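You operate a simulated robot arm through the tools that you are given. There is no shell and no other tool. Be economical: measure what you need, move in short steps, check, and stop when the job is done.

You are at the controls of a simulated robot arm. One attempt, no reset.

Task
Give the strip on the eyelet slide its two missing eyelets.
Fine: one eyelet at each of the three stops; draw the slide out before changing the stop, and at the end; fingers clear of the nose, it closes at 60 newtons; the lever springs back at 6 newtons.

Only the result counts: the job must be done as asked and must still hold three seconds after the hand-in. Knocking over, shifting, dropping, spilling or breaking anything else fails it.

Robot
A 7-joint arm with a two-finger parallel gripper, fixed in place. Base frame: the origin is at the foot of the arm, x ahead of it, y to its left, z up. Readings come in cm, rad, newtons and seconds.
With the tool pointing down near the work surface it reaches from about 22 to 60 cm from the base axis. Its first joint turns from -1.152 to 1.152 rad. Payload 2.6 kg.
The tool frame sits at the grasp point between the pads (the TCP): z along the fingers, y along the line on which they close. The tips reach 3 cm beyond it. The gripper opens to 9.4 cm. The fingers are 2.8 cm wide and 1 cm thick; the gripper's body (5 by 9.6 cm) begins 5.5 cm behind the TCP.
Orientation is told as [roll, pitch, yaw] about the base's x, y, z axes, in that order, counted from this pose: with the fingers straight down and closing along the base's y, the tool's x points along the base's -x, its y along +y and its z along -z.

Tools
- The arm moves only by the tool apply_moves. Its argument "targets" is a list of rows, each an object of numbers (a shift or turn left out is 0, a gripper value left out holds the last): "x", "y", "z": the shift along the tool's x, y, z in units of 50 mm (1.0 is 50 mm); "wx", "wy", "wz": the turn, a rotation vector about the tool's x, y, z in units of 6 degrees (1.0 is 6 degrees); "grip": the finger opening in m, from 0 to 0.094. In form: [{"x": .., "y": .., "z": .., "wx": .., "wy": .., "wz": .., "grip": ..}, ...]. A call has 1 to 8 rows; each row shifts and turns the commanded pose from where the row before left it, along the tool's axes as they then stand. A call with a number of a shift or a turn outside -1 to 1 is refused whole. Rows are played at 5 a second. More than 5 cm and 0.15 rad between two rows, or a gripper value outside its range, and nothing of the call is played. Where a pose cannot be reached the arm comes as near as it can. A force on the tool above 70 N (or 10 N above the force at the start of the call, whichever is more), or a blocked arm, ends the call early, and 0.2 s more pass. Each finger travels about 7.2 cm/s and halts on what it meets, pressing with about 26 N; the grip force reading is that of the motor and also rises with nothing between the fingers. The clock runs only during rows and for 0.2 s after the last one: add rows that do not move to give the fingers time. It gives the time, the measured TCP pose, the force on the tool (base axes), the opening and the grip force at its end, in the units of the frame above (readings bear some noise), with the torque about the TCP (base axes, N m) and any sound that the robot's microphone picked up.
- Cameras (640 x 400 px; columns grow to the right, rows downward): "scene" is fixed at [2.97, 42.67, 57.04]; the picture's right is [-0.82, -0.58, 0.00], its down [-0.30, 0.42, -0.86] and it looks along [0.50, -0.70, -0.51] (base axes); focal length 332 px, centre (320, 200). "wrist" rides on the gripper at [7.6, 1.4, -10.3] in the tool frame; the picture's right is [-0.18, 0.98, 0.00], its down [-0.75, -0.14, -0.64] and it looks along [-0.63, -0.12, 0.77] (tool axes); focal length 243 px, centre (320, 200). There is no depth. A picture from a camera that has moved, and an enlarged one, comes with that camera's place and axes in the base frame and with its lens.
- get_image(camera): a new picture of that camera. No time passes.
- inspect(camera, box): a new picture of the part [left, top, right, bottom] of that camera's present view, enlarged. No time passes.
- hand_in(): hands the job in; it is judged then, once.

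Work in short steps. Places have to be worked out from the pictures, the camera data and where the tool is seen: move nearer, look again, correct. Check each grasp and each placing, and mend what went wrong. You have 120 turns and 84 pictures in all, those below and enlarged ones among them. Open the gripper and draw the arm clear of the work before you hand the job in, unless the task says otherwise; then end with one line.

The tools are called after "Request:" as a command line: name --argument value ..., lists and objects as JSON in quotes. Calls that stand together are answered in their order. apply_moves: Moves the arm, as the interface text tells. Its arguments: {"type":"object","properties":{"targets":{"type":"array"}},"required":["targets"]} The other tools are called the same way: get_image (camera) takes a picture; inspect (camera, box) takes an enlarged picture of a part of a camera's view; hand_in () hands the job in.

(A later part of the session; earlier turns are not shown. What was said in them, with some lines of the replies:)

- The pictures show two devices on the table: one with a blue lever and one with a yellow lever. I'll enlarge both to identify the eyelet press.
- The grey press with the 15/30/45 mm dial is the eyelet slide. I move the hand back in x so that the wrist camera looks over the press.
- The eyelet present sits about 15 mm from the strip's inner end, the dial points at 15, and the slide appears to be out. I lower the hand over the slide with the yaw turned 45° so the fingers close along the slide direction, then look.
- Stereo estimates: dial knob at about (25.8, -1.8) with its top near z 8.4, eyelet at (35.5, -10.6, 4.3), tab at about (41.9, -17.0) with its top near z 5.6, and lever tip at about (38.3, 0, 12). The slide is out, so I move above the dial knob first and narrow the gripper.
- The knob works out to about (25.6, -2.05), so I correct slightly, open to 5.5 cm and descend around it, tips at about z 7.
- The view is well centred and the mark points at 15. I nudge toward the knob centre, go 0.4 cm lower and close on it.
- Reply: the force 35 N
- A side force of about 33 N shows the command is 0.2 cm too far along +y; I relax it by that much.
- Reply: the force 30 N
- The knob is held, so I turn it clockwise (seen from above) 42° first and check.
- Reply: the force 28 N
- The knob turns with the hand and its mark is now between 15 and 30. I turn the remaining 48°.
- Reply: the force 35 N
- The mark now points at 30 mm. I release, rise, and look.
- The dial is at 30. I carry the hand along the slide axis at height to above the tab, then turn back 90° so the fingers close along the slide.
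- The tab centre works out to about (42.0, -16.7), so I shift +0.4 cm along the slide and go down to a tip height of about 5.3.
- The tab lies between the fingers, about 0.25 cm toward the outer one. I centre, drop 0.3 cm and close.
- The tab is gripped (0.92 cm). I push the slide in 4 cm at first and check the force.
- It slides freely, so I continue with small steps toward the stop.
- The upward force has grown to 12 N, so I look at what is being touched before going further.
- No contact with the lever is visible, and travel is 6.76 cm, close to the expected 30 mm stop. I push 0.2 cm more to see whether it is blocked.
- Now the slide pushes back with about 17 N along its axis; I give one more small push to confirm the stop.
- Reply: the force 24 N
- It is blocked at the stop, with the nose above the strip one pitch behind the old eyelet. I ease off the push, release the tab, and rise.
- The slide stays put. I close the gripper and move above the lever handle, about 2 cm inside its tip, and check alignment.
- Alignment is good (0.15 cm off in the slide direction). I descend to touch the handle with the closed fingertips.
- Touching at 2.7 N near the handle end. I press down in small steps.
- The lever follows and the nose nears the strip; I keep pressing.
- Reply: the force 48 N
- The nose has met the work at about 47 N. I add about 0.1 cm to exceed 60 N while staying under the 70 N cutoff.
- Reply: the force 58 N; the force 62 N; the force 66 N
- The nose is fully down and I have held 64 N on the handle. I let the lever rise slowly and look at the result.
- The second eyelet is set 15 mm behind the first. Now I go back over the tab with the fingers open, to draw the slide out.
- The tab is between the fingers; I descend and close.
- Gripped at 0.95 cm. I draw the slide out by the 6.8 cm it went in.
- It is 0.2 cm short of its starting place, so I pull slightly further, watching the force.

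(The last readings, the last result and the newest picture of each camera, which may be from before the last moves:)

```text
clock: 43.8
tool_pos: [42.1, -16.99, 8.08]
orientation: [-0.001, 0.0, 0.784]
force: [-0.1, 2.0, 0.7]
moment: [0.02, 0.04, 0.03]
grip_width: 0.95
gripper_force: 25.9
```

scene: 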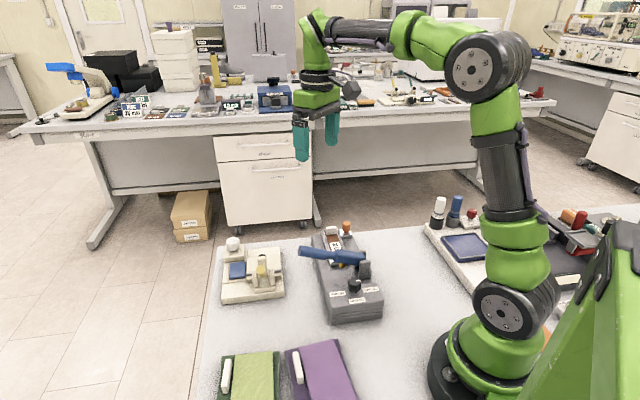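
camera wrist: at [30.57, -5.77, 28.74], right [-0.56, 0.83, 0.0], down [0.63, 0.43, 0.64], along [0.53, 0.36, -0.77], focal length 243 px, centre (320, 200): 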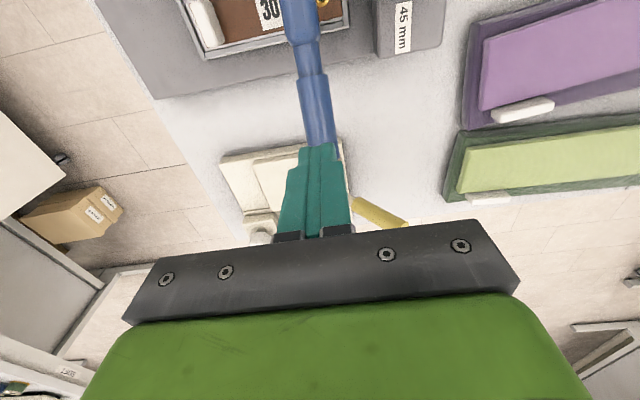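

The slide is back at, or slightly past, its starting place. I release, rise and travel along the slide axis to above the dial.

Request:
apply_moves --targets '[{"grip": 0.045}, {}, {}, {"z": -0.4}, {"z": -1}, {"z": -1}]'

Request:
apply_moves --targets '[{"x": 0.03, "y": 0.89, "grip": 0.055}, {"x": 0.03, "y": 0.89}, {"x": 0.03, "y": 0.89}, {"x": 0.03, "y": 0.89}, {"x": 0.02, "y": 0.88}, {"z": 0.8}, {"z": 0.6}, {}]'

Request:
get_image --camera "wrist"

```text
clock: 45.2
tool_pos: [42.14, -17.1, 19.8]
orientation: [0.0, -0.002, 0.783]
force: [0.0, -0.5, -0.1]
moment: [-0.01, 0.04, -0.04]
grip_width: 4.5
gripper_force: 0.0
```

```text
clock: 47.0
tool_pos: [25.98, -1.81, 12.87]
orientation: [-0.001, 0.001, 0.784]
force: [0.1, -0.6, -0.9]
moment: [-0.01, 0.0, -0.02]
grip_width: 5.52
gripper_force: 0.1
```

```text
41 pictures are left
camera wrist: at [19.66, -6.08, 23.15], right [-0.56, 0.83, 0.0], down [0.63, 0.43, 0.64], along [0.53, 0.36, -0.77], focal length 243 px, centre (320, 200)
```

wrist: 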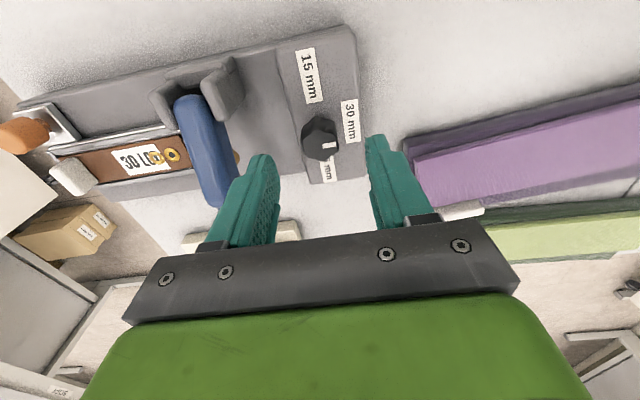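

The hand is centred on the knob, which is at 30. I descend, grip, and check force.

Request:
apply_moves --targets '[{"z": 0.4}, {"z": 0.22}, {"grip": 0.0}, {}, {}, {}]'

Request:
inspect --camera "wrist" --box '[220, 80, 420, 230]'

```text
clock: 48.4
tool_pos: [25.98, -1.84, 9.77]
orientation: [-0.001, -0.001, 0.785]
force: [-3.2, 6.3, -6.8]
moment: [0.3, -0.62, 0.01]
grip_width: 2.63
gripper_force: 44.9
```

```text
2.67 times, centred on (320, 155) of wrist
camera zoom: at [19.57, -6.2, 20.04], right [-0.56, 0.83, 0.0], down [0.63, 0.43, 0.64], along [0.53, 0.36, -0.77], focal length 647 px, centre (320, 320)
```

zoom: 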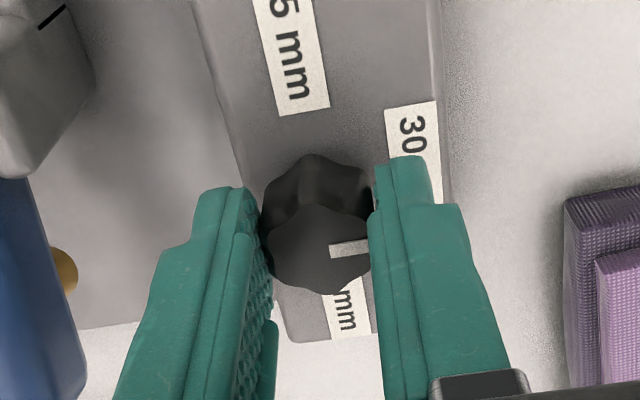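

The grip is clean and forces are small. I turn the knob 90° clockwise toward 45.

Request:
apply_moves --targets '[{"wz": 1}, {"wz": 1}, {"wz": 1}, {"wz": 1}, {"wz": 1}, {"wz": 1}, {"wz": 1}, {"wz": 1}]'

Request:
apply_moves --targets '[{"wz": 1}, {"wz": 1}, {"wz": 1}, {"wz": 1}, {"wz": 1}, {"wz": 1}, {"wz": 1}]'

Request:
inspect --camera "wrist" --box '[220, 80, 420, 230]'

```text
clock: 50.2
tool_pos: [25.9, -1.95, 9.81]
orientation: [0.0, 0.001, -0.056]
force: [-10.0, 0.8, -4.7]
moment: [0.32, -0.81, 0.02]
grip_width: 2.65
gripper_force: 44.9
```

```text
clock: 51.8
tool_pos: [26.12, -1.82, 9.76]
orientation: [0.001, 0.002, -0.787]
force: [-8.7, 17.0, -8.5]
moment: [1.33, 0.6, 0.18]
grip_width: 2.63
gripper_force: 44.7
```

```text
2.67 times, centred on (320, 155) of wrist
camera zoom: at [21.62, 4.69, 20.06], right [0.83, 0.56, 0.0], down [0.43, -0.63, 0.64], along [0.36, -0.53, -0.77], focal length 647 px, centre (320, 320)
```

zoom: 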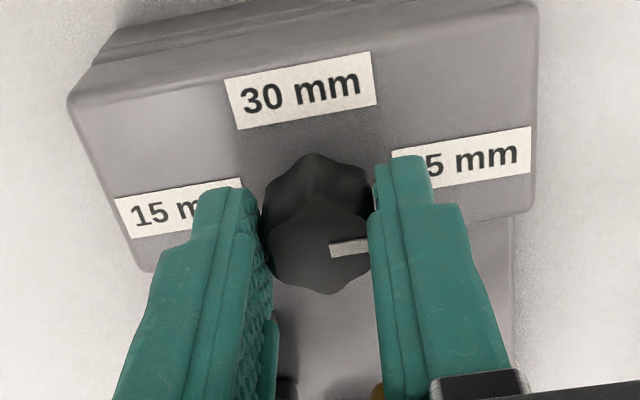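

The mark points at 45 mm. I release, rise, and return along the same path to above the tab, turning back 90°.

Request:
apply_moves --targets '[{"grip": 0.055}, {}, {"z": -0.4}, {"z": -1}, {"z": -0.6}, {}]'

Request:
apply_moves --targets '[{"x": -0.88, "y": 0.03}, {"x": -0.88, "y": 0.03}, {"x": -0.88, "y": 0.03}, {"x": -0.88, "y": 0.03}, {"x": -0.88, "y": 0.03}, {"wz": -1}, {"wz": -1}, {"wz": -1}]'

Request:
apply_moves --targets '[{"wz": -1}, {"wz": -1}, {"wz": -1}, {"wz": -1}, {"wz": -1}, {"wz": -1}, {"wz": -1}, {"wz": -1}]'

Request:
apply_moves --targets '[{"wz": -1}, {"wz": -1}, {"wz": -1}, {"wz": -1}, {"z": 1, "grip": 0.042}, {"z": 0.9}, {}]'

Request:
inspect --camera "wrist" --box '[220, 60, 460, 230]'

Request:
inspect --camera "scene" --box '[290, 190, 400, 320]'

```text
clock: 53.2
tool_pos: [25.94, -1.83, 19.81]
orientation: [0.001, -0.003, -0.786]
force: [0.2, 0.2, -0.5]
moment: [-0.01, -0.01, 0.0]
grip_width: 5.51
gripper_force: 0.1
```

```text
clock: 55.0
tool_pos: [42.02, -16.74, 19.9]
orientation: [0.001, -0.002, -0.471]
force: [0.4, 0.4, -0.3]
moment: [-0.02, 0.01, -0.01]
grip_width: 5.52
gripper_force: 0.0
```

```text
clock: 56.8
tool_pos: [41.97, -16.91, 19.71]
orientation: [0.0, -0.002, 0.369]
force: [-0.4, -0.2, 0.6]
moment: [0.01, -0.04, 0.01]
grip_width: 5.52
gripper_force: 0.0
```

```text
clock: 58.4
tool_pos: [42.25, -16.69, 10.45]
orientation: [0.0, 0.0, 0.786]
force: [0.3, -0.7, 0.4]
moment: [0.01, 0.04, 0.0]
grip_width: 4.22
gripper_force: 0.0
```

```text
2.35 times, centred on (340, 145) of wrist
camera zoom: at [35.9, -21.1, 20.56], right [-0.56, 0.83, 0.0], down [0.63, 0.43, 0.64], along [0.53, 0.36, -0.77], focal length 571 px, centre (273, 329)
```

zoom: 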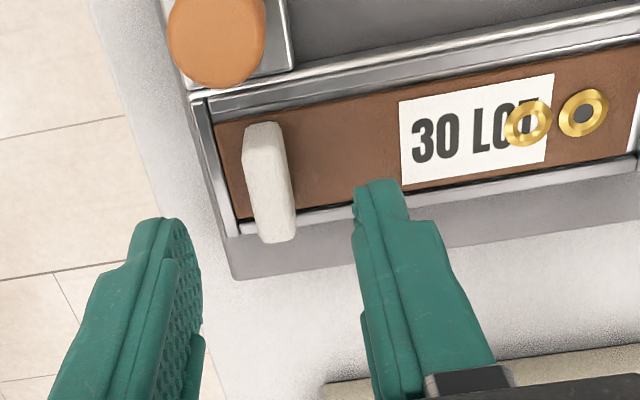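

```text
3.08 times, centred on (345, 255) of scene
camera zoom: at [2.97, 42.67, 57.04], right [-0.82, -0.58, 0.0], down [-0.3, 0.42, -0.86], along [0.5, -0.7, -0.51], focal length 1023 px, centre (243, 31)
```

zoom: 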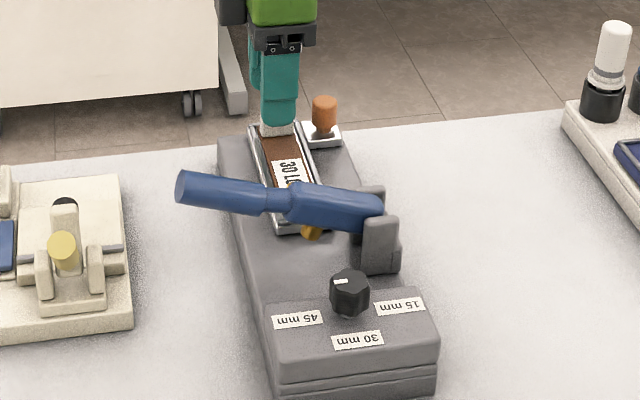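

Eyelets at 15 and 30 are set and the dial reads 45. I centre, descend and grip the tab again.

Request:
apply_moves --targets '[{"x": 0.05, "y": -0.02, "z": 0.3}, {"z": 0.19}, {}, {"grip": 0.0}, {}, {}, {}]'

```text
clock: 60.0
tool_pos: [42.0, -17.15, 7.88]
orientation: [-0.002, 0.002, 0.783]
force: [0.3, 0.4, 0.2]
moment: [0.0, -0.04, 0.02]
grip_width: 0.95
gripper_force: 26.1
```

Gripped. I push in 7.8 cm first; the 45 stop is expected near 8.8 cm.

Request:
apply_moves --targets '[{"y": 0.1}, {"y": 0.2}, {"y": 0.3}, {"y": 0.3}, {"y": 0.3}, {"y": 0.2}, {"y": 0.15}, {}]'

Request:
inspect --camera "scene" --box '[290, 170, 410, 300]'

```text
clock: 61.8
tool_pos: [36.72, -11.47, 7.88]
orientation: [-0.001, 0.0, 0.785]
force: [-0.2, -0.1, -0.2]
moment: [0.02, -0.02, -0.01]
grip_width: 0.94
gripper_force: 26.1
```

```text
3.08 times, centred on (350, 235) of scene
camera zoom: at [2.97, 42.67, 57.04], right [-0.82, -0.58, 0.0], down [-0.3, 0.42, -0.86], along [0.5, -0.7, -0.51], focal length 1023 px, centre (228, 92)
```

zoom: 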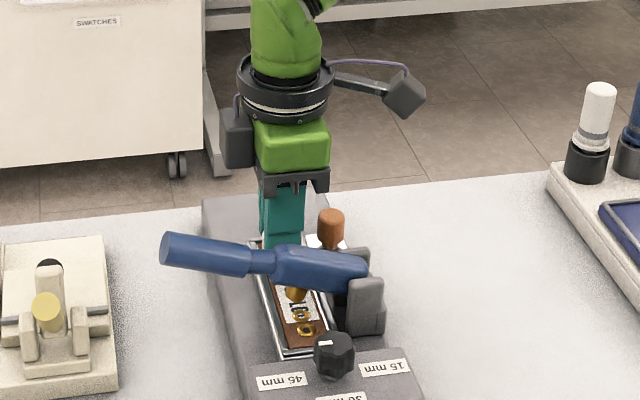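

It is past the former stop with no resistance. I continue in small steps to the 45 stop.

Request:
apply_moves --targets '[{"y": 0.06}, {"y": 0.06}, {"y": 0.04}, {"y": 0.03}, {}]'

```text
clock: 63.0
tool_pos: [35.92, -10.97, 8.02]
orientation: [-0.004, -0.002, 0.785]
force: [2.7, -2.7, 0.7]
moment: [-0.06, -0.12, -0.05]
grip_width: 0.97
gripper_force: 26.1
```

Request:
apply_moves --targets '[{"y": 0.03}, {"y": 0.02}, {}, {}]'

```text
clock: 64.0
tool_pos: [35.79, -10.98, 8.02]
orientation: [-0.006, -0.004, 0.785]
force: [14.2, -13.5, 2.5]
moment: [-0.37, -0.34, 0.01]
grip_width: 0.95
gripper_force: 25.9
```

The stop is reached (20 N back along the axis). I ease off, release, and rise.

Request:
apply_moves --targets '[{"y": -0.03}, {}, {"grip": 0.04}, {}, {}, {"z": -0.4}, {"z": -1}, {"z": -1}]'

Request:
inspect --camera "wrist" --box '[220, 0, 540, 200]'

```text
clock: 65.8
tool_pos: [35.79, -10.72, 19.82]
orientation: [0.0, 0.0, 0.785]
force: [-0.3, 0.2, 0.3]
moment: [0.01, -0.02, 0.01]
grip_width: 3.99
gripper_force: 0.0
```

```text
2.00 times, centred on (380, 100) of wrist
camera zoom: at [29.44, -15.06, 30.03], right [-0.57, 0.82, 0.0], down [0.63, 0.43, 0.64], along [0.53, 0.36, -0.77], focal length 485 px, centre (200, 400)
```

zoom: 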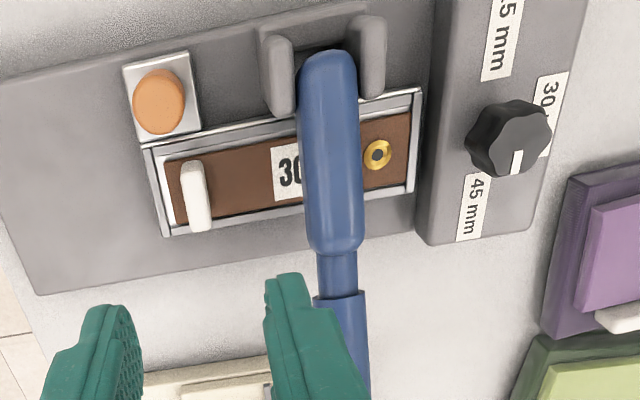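

The slide is at the 45 stop and stays. I close the fingers and go over the lever handle as before.

Request:
apply_moves --targets '[{"x": -0.5, "y": 0.39, "grip": 0.0}, {"x": -0.5, "y": 0.39}, {"x": -0.5, "y": 0.39}, {"z": 0.4}, {"z": 0.4}, {"z": 0.15}, {}]'

Request:
inspect --camera "scene" --box '[260, 190, 400, 290]'

```text
clock: 67.4
tool_pos: [37.03, -1.4, 15.12]
orientation: [-0.001, -0.003, 0.782]
force: [-0.3, 0.4, 2.5]
moment: [0.0, -0.06, 0.02]
grip_width: 0.0
gripper_force: 26.0
```

```text
4.00 times, centred on (330, 240) of scene
camera zoom: at [2.97, 42.67, 57.04], right [-0.82, -0.58, 0.0], down [-0.3, 0.42, -0.86], along [0.5, -0.7, -0.51], focal length 1330 px, centre (280, 40)
```

zoom: 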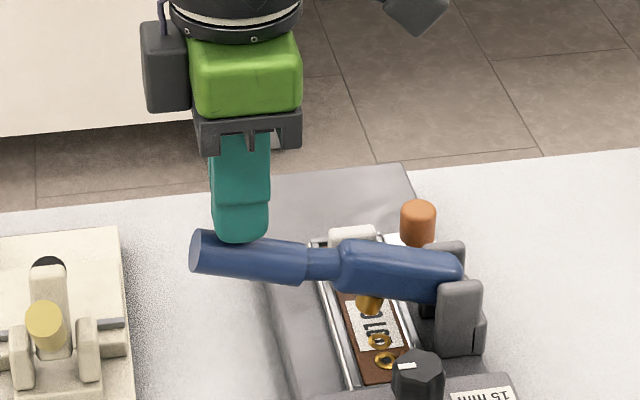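

Touching at the same spot. I press down about 4 cm in steps.

Request:
apply_moves --targets '[{"y": 0.02, "z": 0.1}, {"z": 0.12}, {"z": 0.12}, {"z": 0.12}, {"z": 0.12}, {"z": 0.12}, {"z": 0.08}, {}]'

```text
clock: 69.2
tool_pos: [36.85, -1.23, 11.29]
orientation: [0.001, 0.001, 0.783]
force: [1.1, 2.2, 4.6]
moment: [0.09, -0.06, 0.03]
grip_width: 0.01
gripper_force: 25.8
```

Request:
apply_moves --targets '[{"z": 0.05}, {"z": 0.05}, {"z": 0.03}, {}]'

```text
clock: 70.2
tool_pos: [36.89, -1.38, 10.71]
orientation: [-0.003, -0.003, 0.781]
force: [-16.9, 1.5, 48.7]
moment: [-0.49, 0.96, -0.15]
grip_width: 0.02
gripper_force: 25.8
```

At 49 N; I add small amounts to go just past 60 N.

Request:
apply_moves --targets '[{"z": 0.012}, {"z": 0.012}, {"z": 0.008}, {}, {}]'

```text
clock: 71.1
tool_pos: [36.9, -1.28, 10.9]
orientation: [-0.006, -0.005, 0.781]
force: [-4.7, -0.7, 12.7]
moment: [-0.17, 0.22, 0.01]
grip_width: 0.0
gripper_force: 26.0
stopped in row 4: the force on the tool passed its limit at 70 N (the readings are from after the stop); the commanded pose is now the measured one
```

The force briefly passed 70 N and the arm eased off. I raise and check the eyelet.

Request:
apply_moves --targets '[{"z": -0.1}, {"z": -0.2}, {"z": -0.2}, {"z": -0.2}, {"z": -0.3}, {"z": -0.5}, {"z": -0.3}, {}]'

Request:
inspect --camera "scene" --box '[310, 220, 390, 290]'

```text
clock: 72.9
tool_pos: [36.91, -1.26, 19.68]
orientation: [-0.005, -0.004, 0.783]
force: [0.7, 0.4, -0.1]
moment: [0.0, 0.02, 0.0]
grip_width: 0.0
gripper_force: 25.9
```

```text
5.71 times, centred on (350, 255) of scene
camera zoom: at [2.97, 42.67, 57.04], right [-0.82, -0.58, 0.0], down [-0.3, 0.42, -0.86], along [0.5, -0.7, -0.51], focal length 1900 px, centre (149, -114)
```

zoom: 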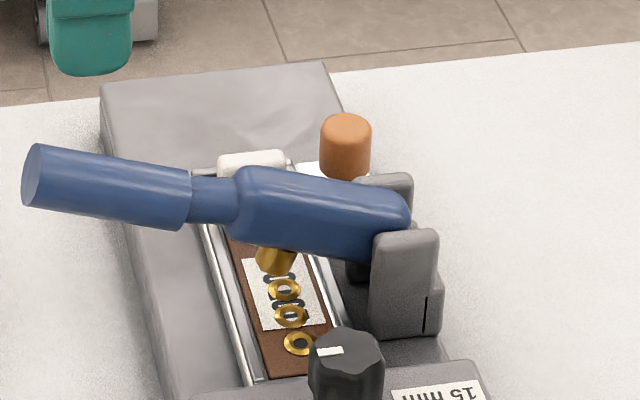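

All three eyelets are in place. I return to the tab to draw the slide out.

Request:
apply_moves --targets '[{"x": 0.51, "y": -0.41}, {"x": 0.51, "y": -0.41, "grip": 0.04}, {"x": 0.505, "y": -0.41}, {"z": 0.8}, {"z": 0.8}, {"z": 0.3}, {}]'

Request:
inspect --camera "wrist" --box '[220, 60, 460, 230]'

```text
clock: 74.5
tool_pos: [35.69, -11.12, 10.16]
orientation: [-0.005, -0.004, 0.782]
force: [0.3, 0.9, 0.6]
moment: [0.04, 0.01, -0.03]
grip_width: 3.99
gripper_force: 0.1
```

```text
2.35 times, centred on (340, 145) of wrist
camera zoom: at [29.3, -15.36, 20.4], right [-0.56, 0.83, 0.0], down [0.63, 0.43, 0.65], along [0.54, 0.36, -0.76], focal length 571 px, centre (273, 329)
```

zoom: 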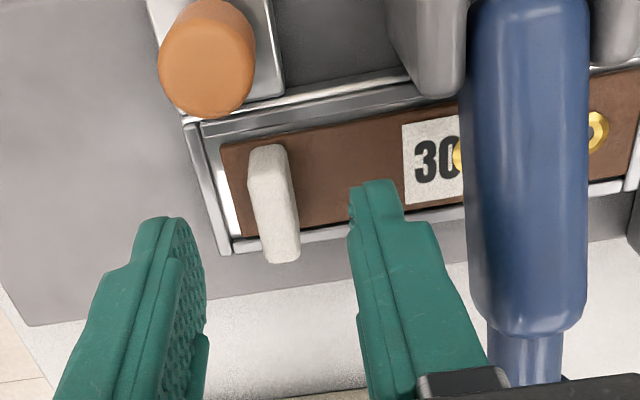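

The tab lies between the fingers, so I descend and grip it.

Request:
apply_moves --targets '[{"x": -0.02, "z": 0.25}, {"z": 0.19}, {}, {"grip": 0.0}, {}, {}, {}]'

```text
clock: 76.1
tool_pos: [35.81, -10.99, 7.94]
orientation: [-0.006, -0.004, 0.782]
force: [0.3, -0.5, -0.3]
moment: [0.02, 0.01, 0.03]
grip_width: 0.94
gripper_force: 26.0
```

Gripped; I draw it out 8.7 cm.

Request:
apply_moves --targets '[{"y": -0.12}, {"y": -0.25}, {"y": -0.3}, {"y": -0.3}, {"y": -0.3}, {"y": -0.27}, {"y": -0.2}, {}]'

Request:
inspect --camera "scene" --box '[290, 190, 400, 300]'

```text
clock: 77.9
tool_pos: [41.99, -17.15, 8.18]
orientation: [-0.003, -0.004, 0.781]
force: [-3.9, 2.4, 1.1]
moment: [0.14, 0.14, 0.03]
grip_width: 0.96
gripper_force: 25.8
```

```text
3.64 times, centred on (345, 245) of scene
camera zoom: at [2.97, 42.67, 57.04], right [-0.82, -0.58, 0.0], down [-0.3, 0.42, -0.86], along [0.5, -0.7, -0.51], focal length 1209 px, centre (229, 36)
```

zoom: 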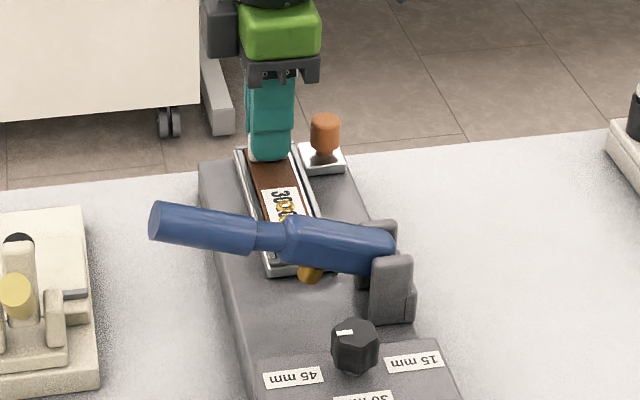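

The slide is fully out (u = -41.8, slight end resistance). I release and rise clear, then inspect the strip.

Request:
apply_moves --targets '[{"grip": 0.045}, {}, {}, {"z": -0.4}, {"z": -0.8}, {"z": -0.8}, {}]'

Request:
inspect --camera "wrist" --box '[240, 0, 560, 180]'

Request:
get_image --camera "scene"

```text
clock: 79.5
tool_pos: [41.93, -17.23, 18.18]
orientation: [-0.006, -0.003, 0.781]
force: [-0.1, -0.5, -1.0]
moment: [0.01, 0.01, 0.01]
grip_width: 4.48
gripper_force: 0.0
```

```text
2.00 times, centred on (400, 90) of wrist
camera zoom: at [35.43, -21.54, 28.42], right [-0.56, 0.83, 0.0], down [0.63, 0.43, 0.65], along [0.54, 0.36, -0.76], focal length 485 px, centre (160, 420)
```

zoom: 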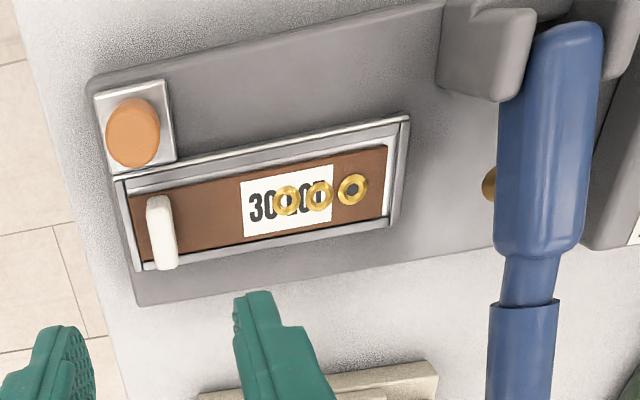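

```text
29 pictures are left
```

scene: 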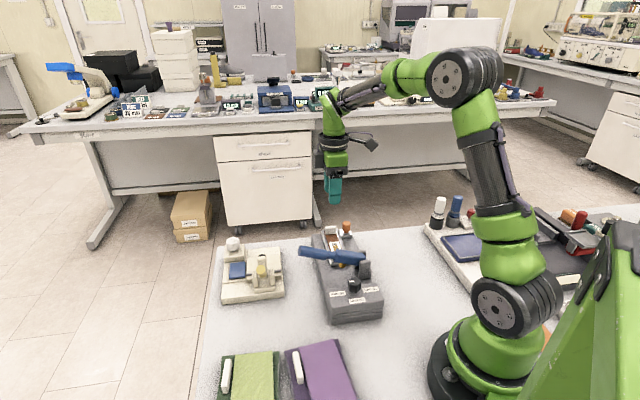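

Three evenly spaced eyelets are visible and nothing else has moved. I take one enlarged look at how well they are set.

Request:
inspect --camera "wrist" --box '[350, 60, 450, 122]'

```text
6.40 times, centred on (400, 91) of wrist
camera zoom: at [35.43, -21.54, 28.42], right [-0.56, 0.83, 0.0], down [0.63, 0.43, 0.65], along [0.54, 0.36, -0.76], focal length 1553 px, centre (-192, 898)
```

zoom: 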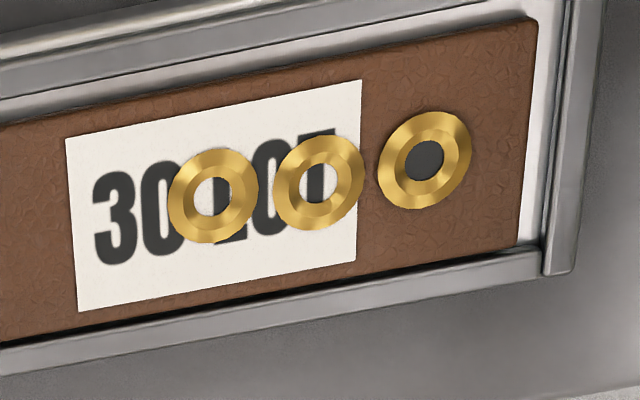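

All three eyelets are in and look alike, the slide is out, the lever is up, and the gripper is open and clear, so I hand in.

Request:
hand_in

```text
The job is handed in.
```

I set the two missing eyelets at the 30 mm and 45 mm stops, so the strip now has one at each of the three stops, and I drew the slide out again before handing in.
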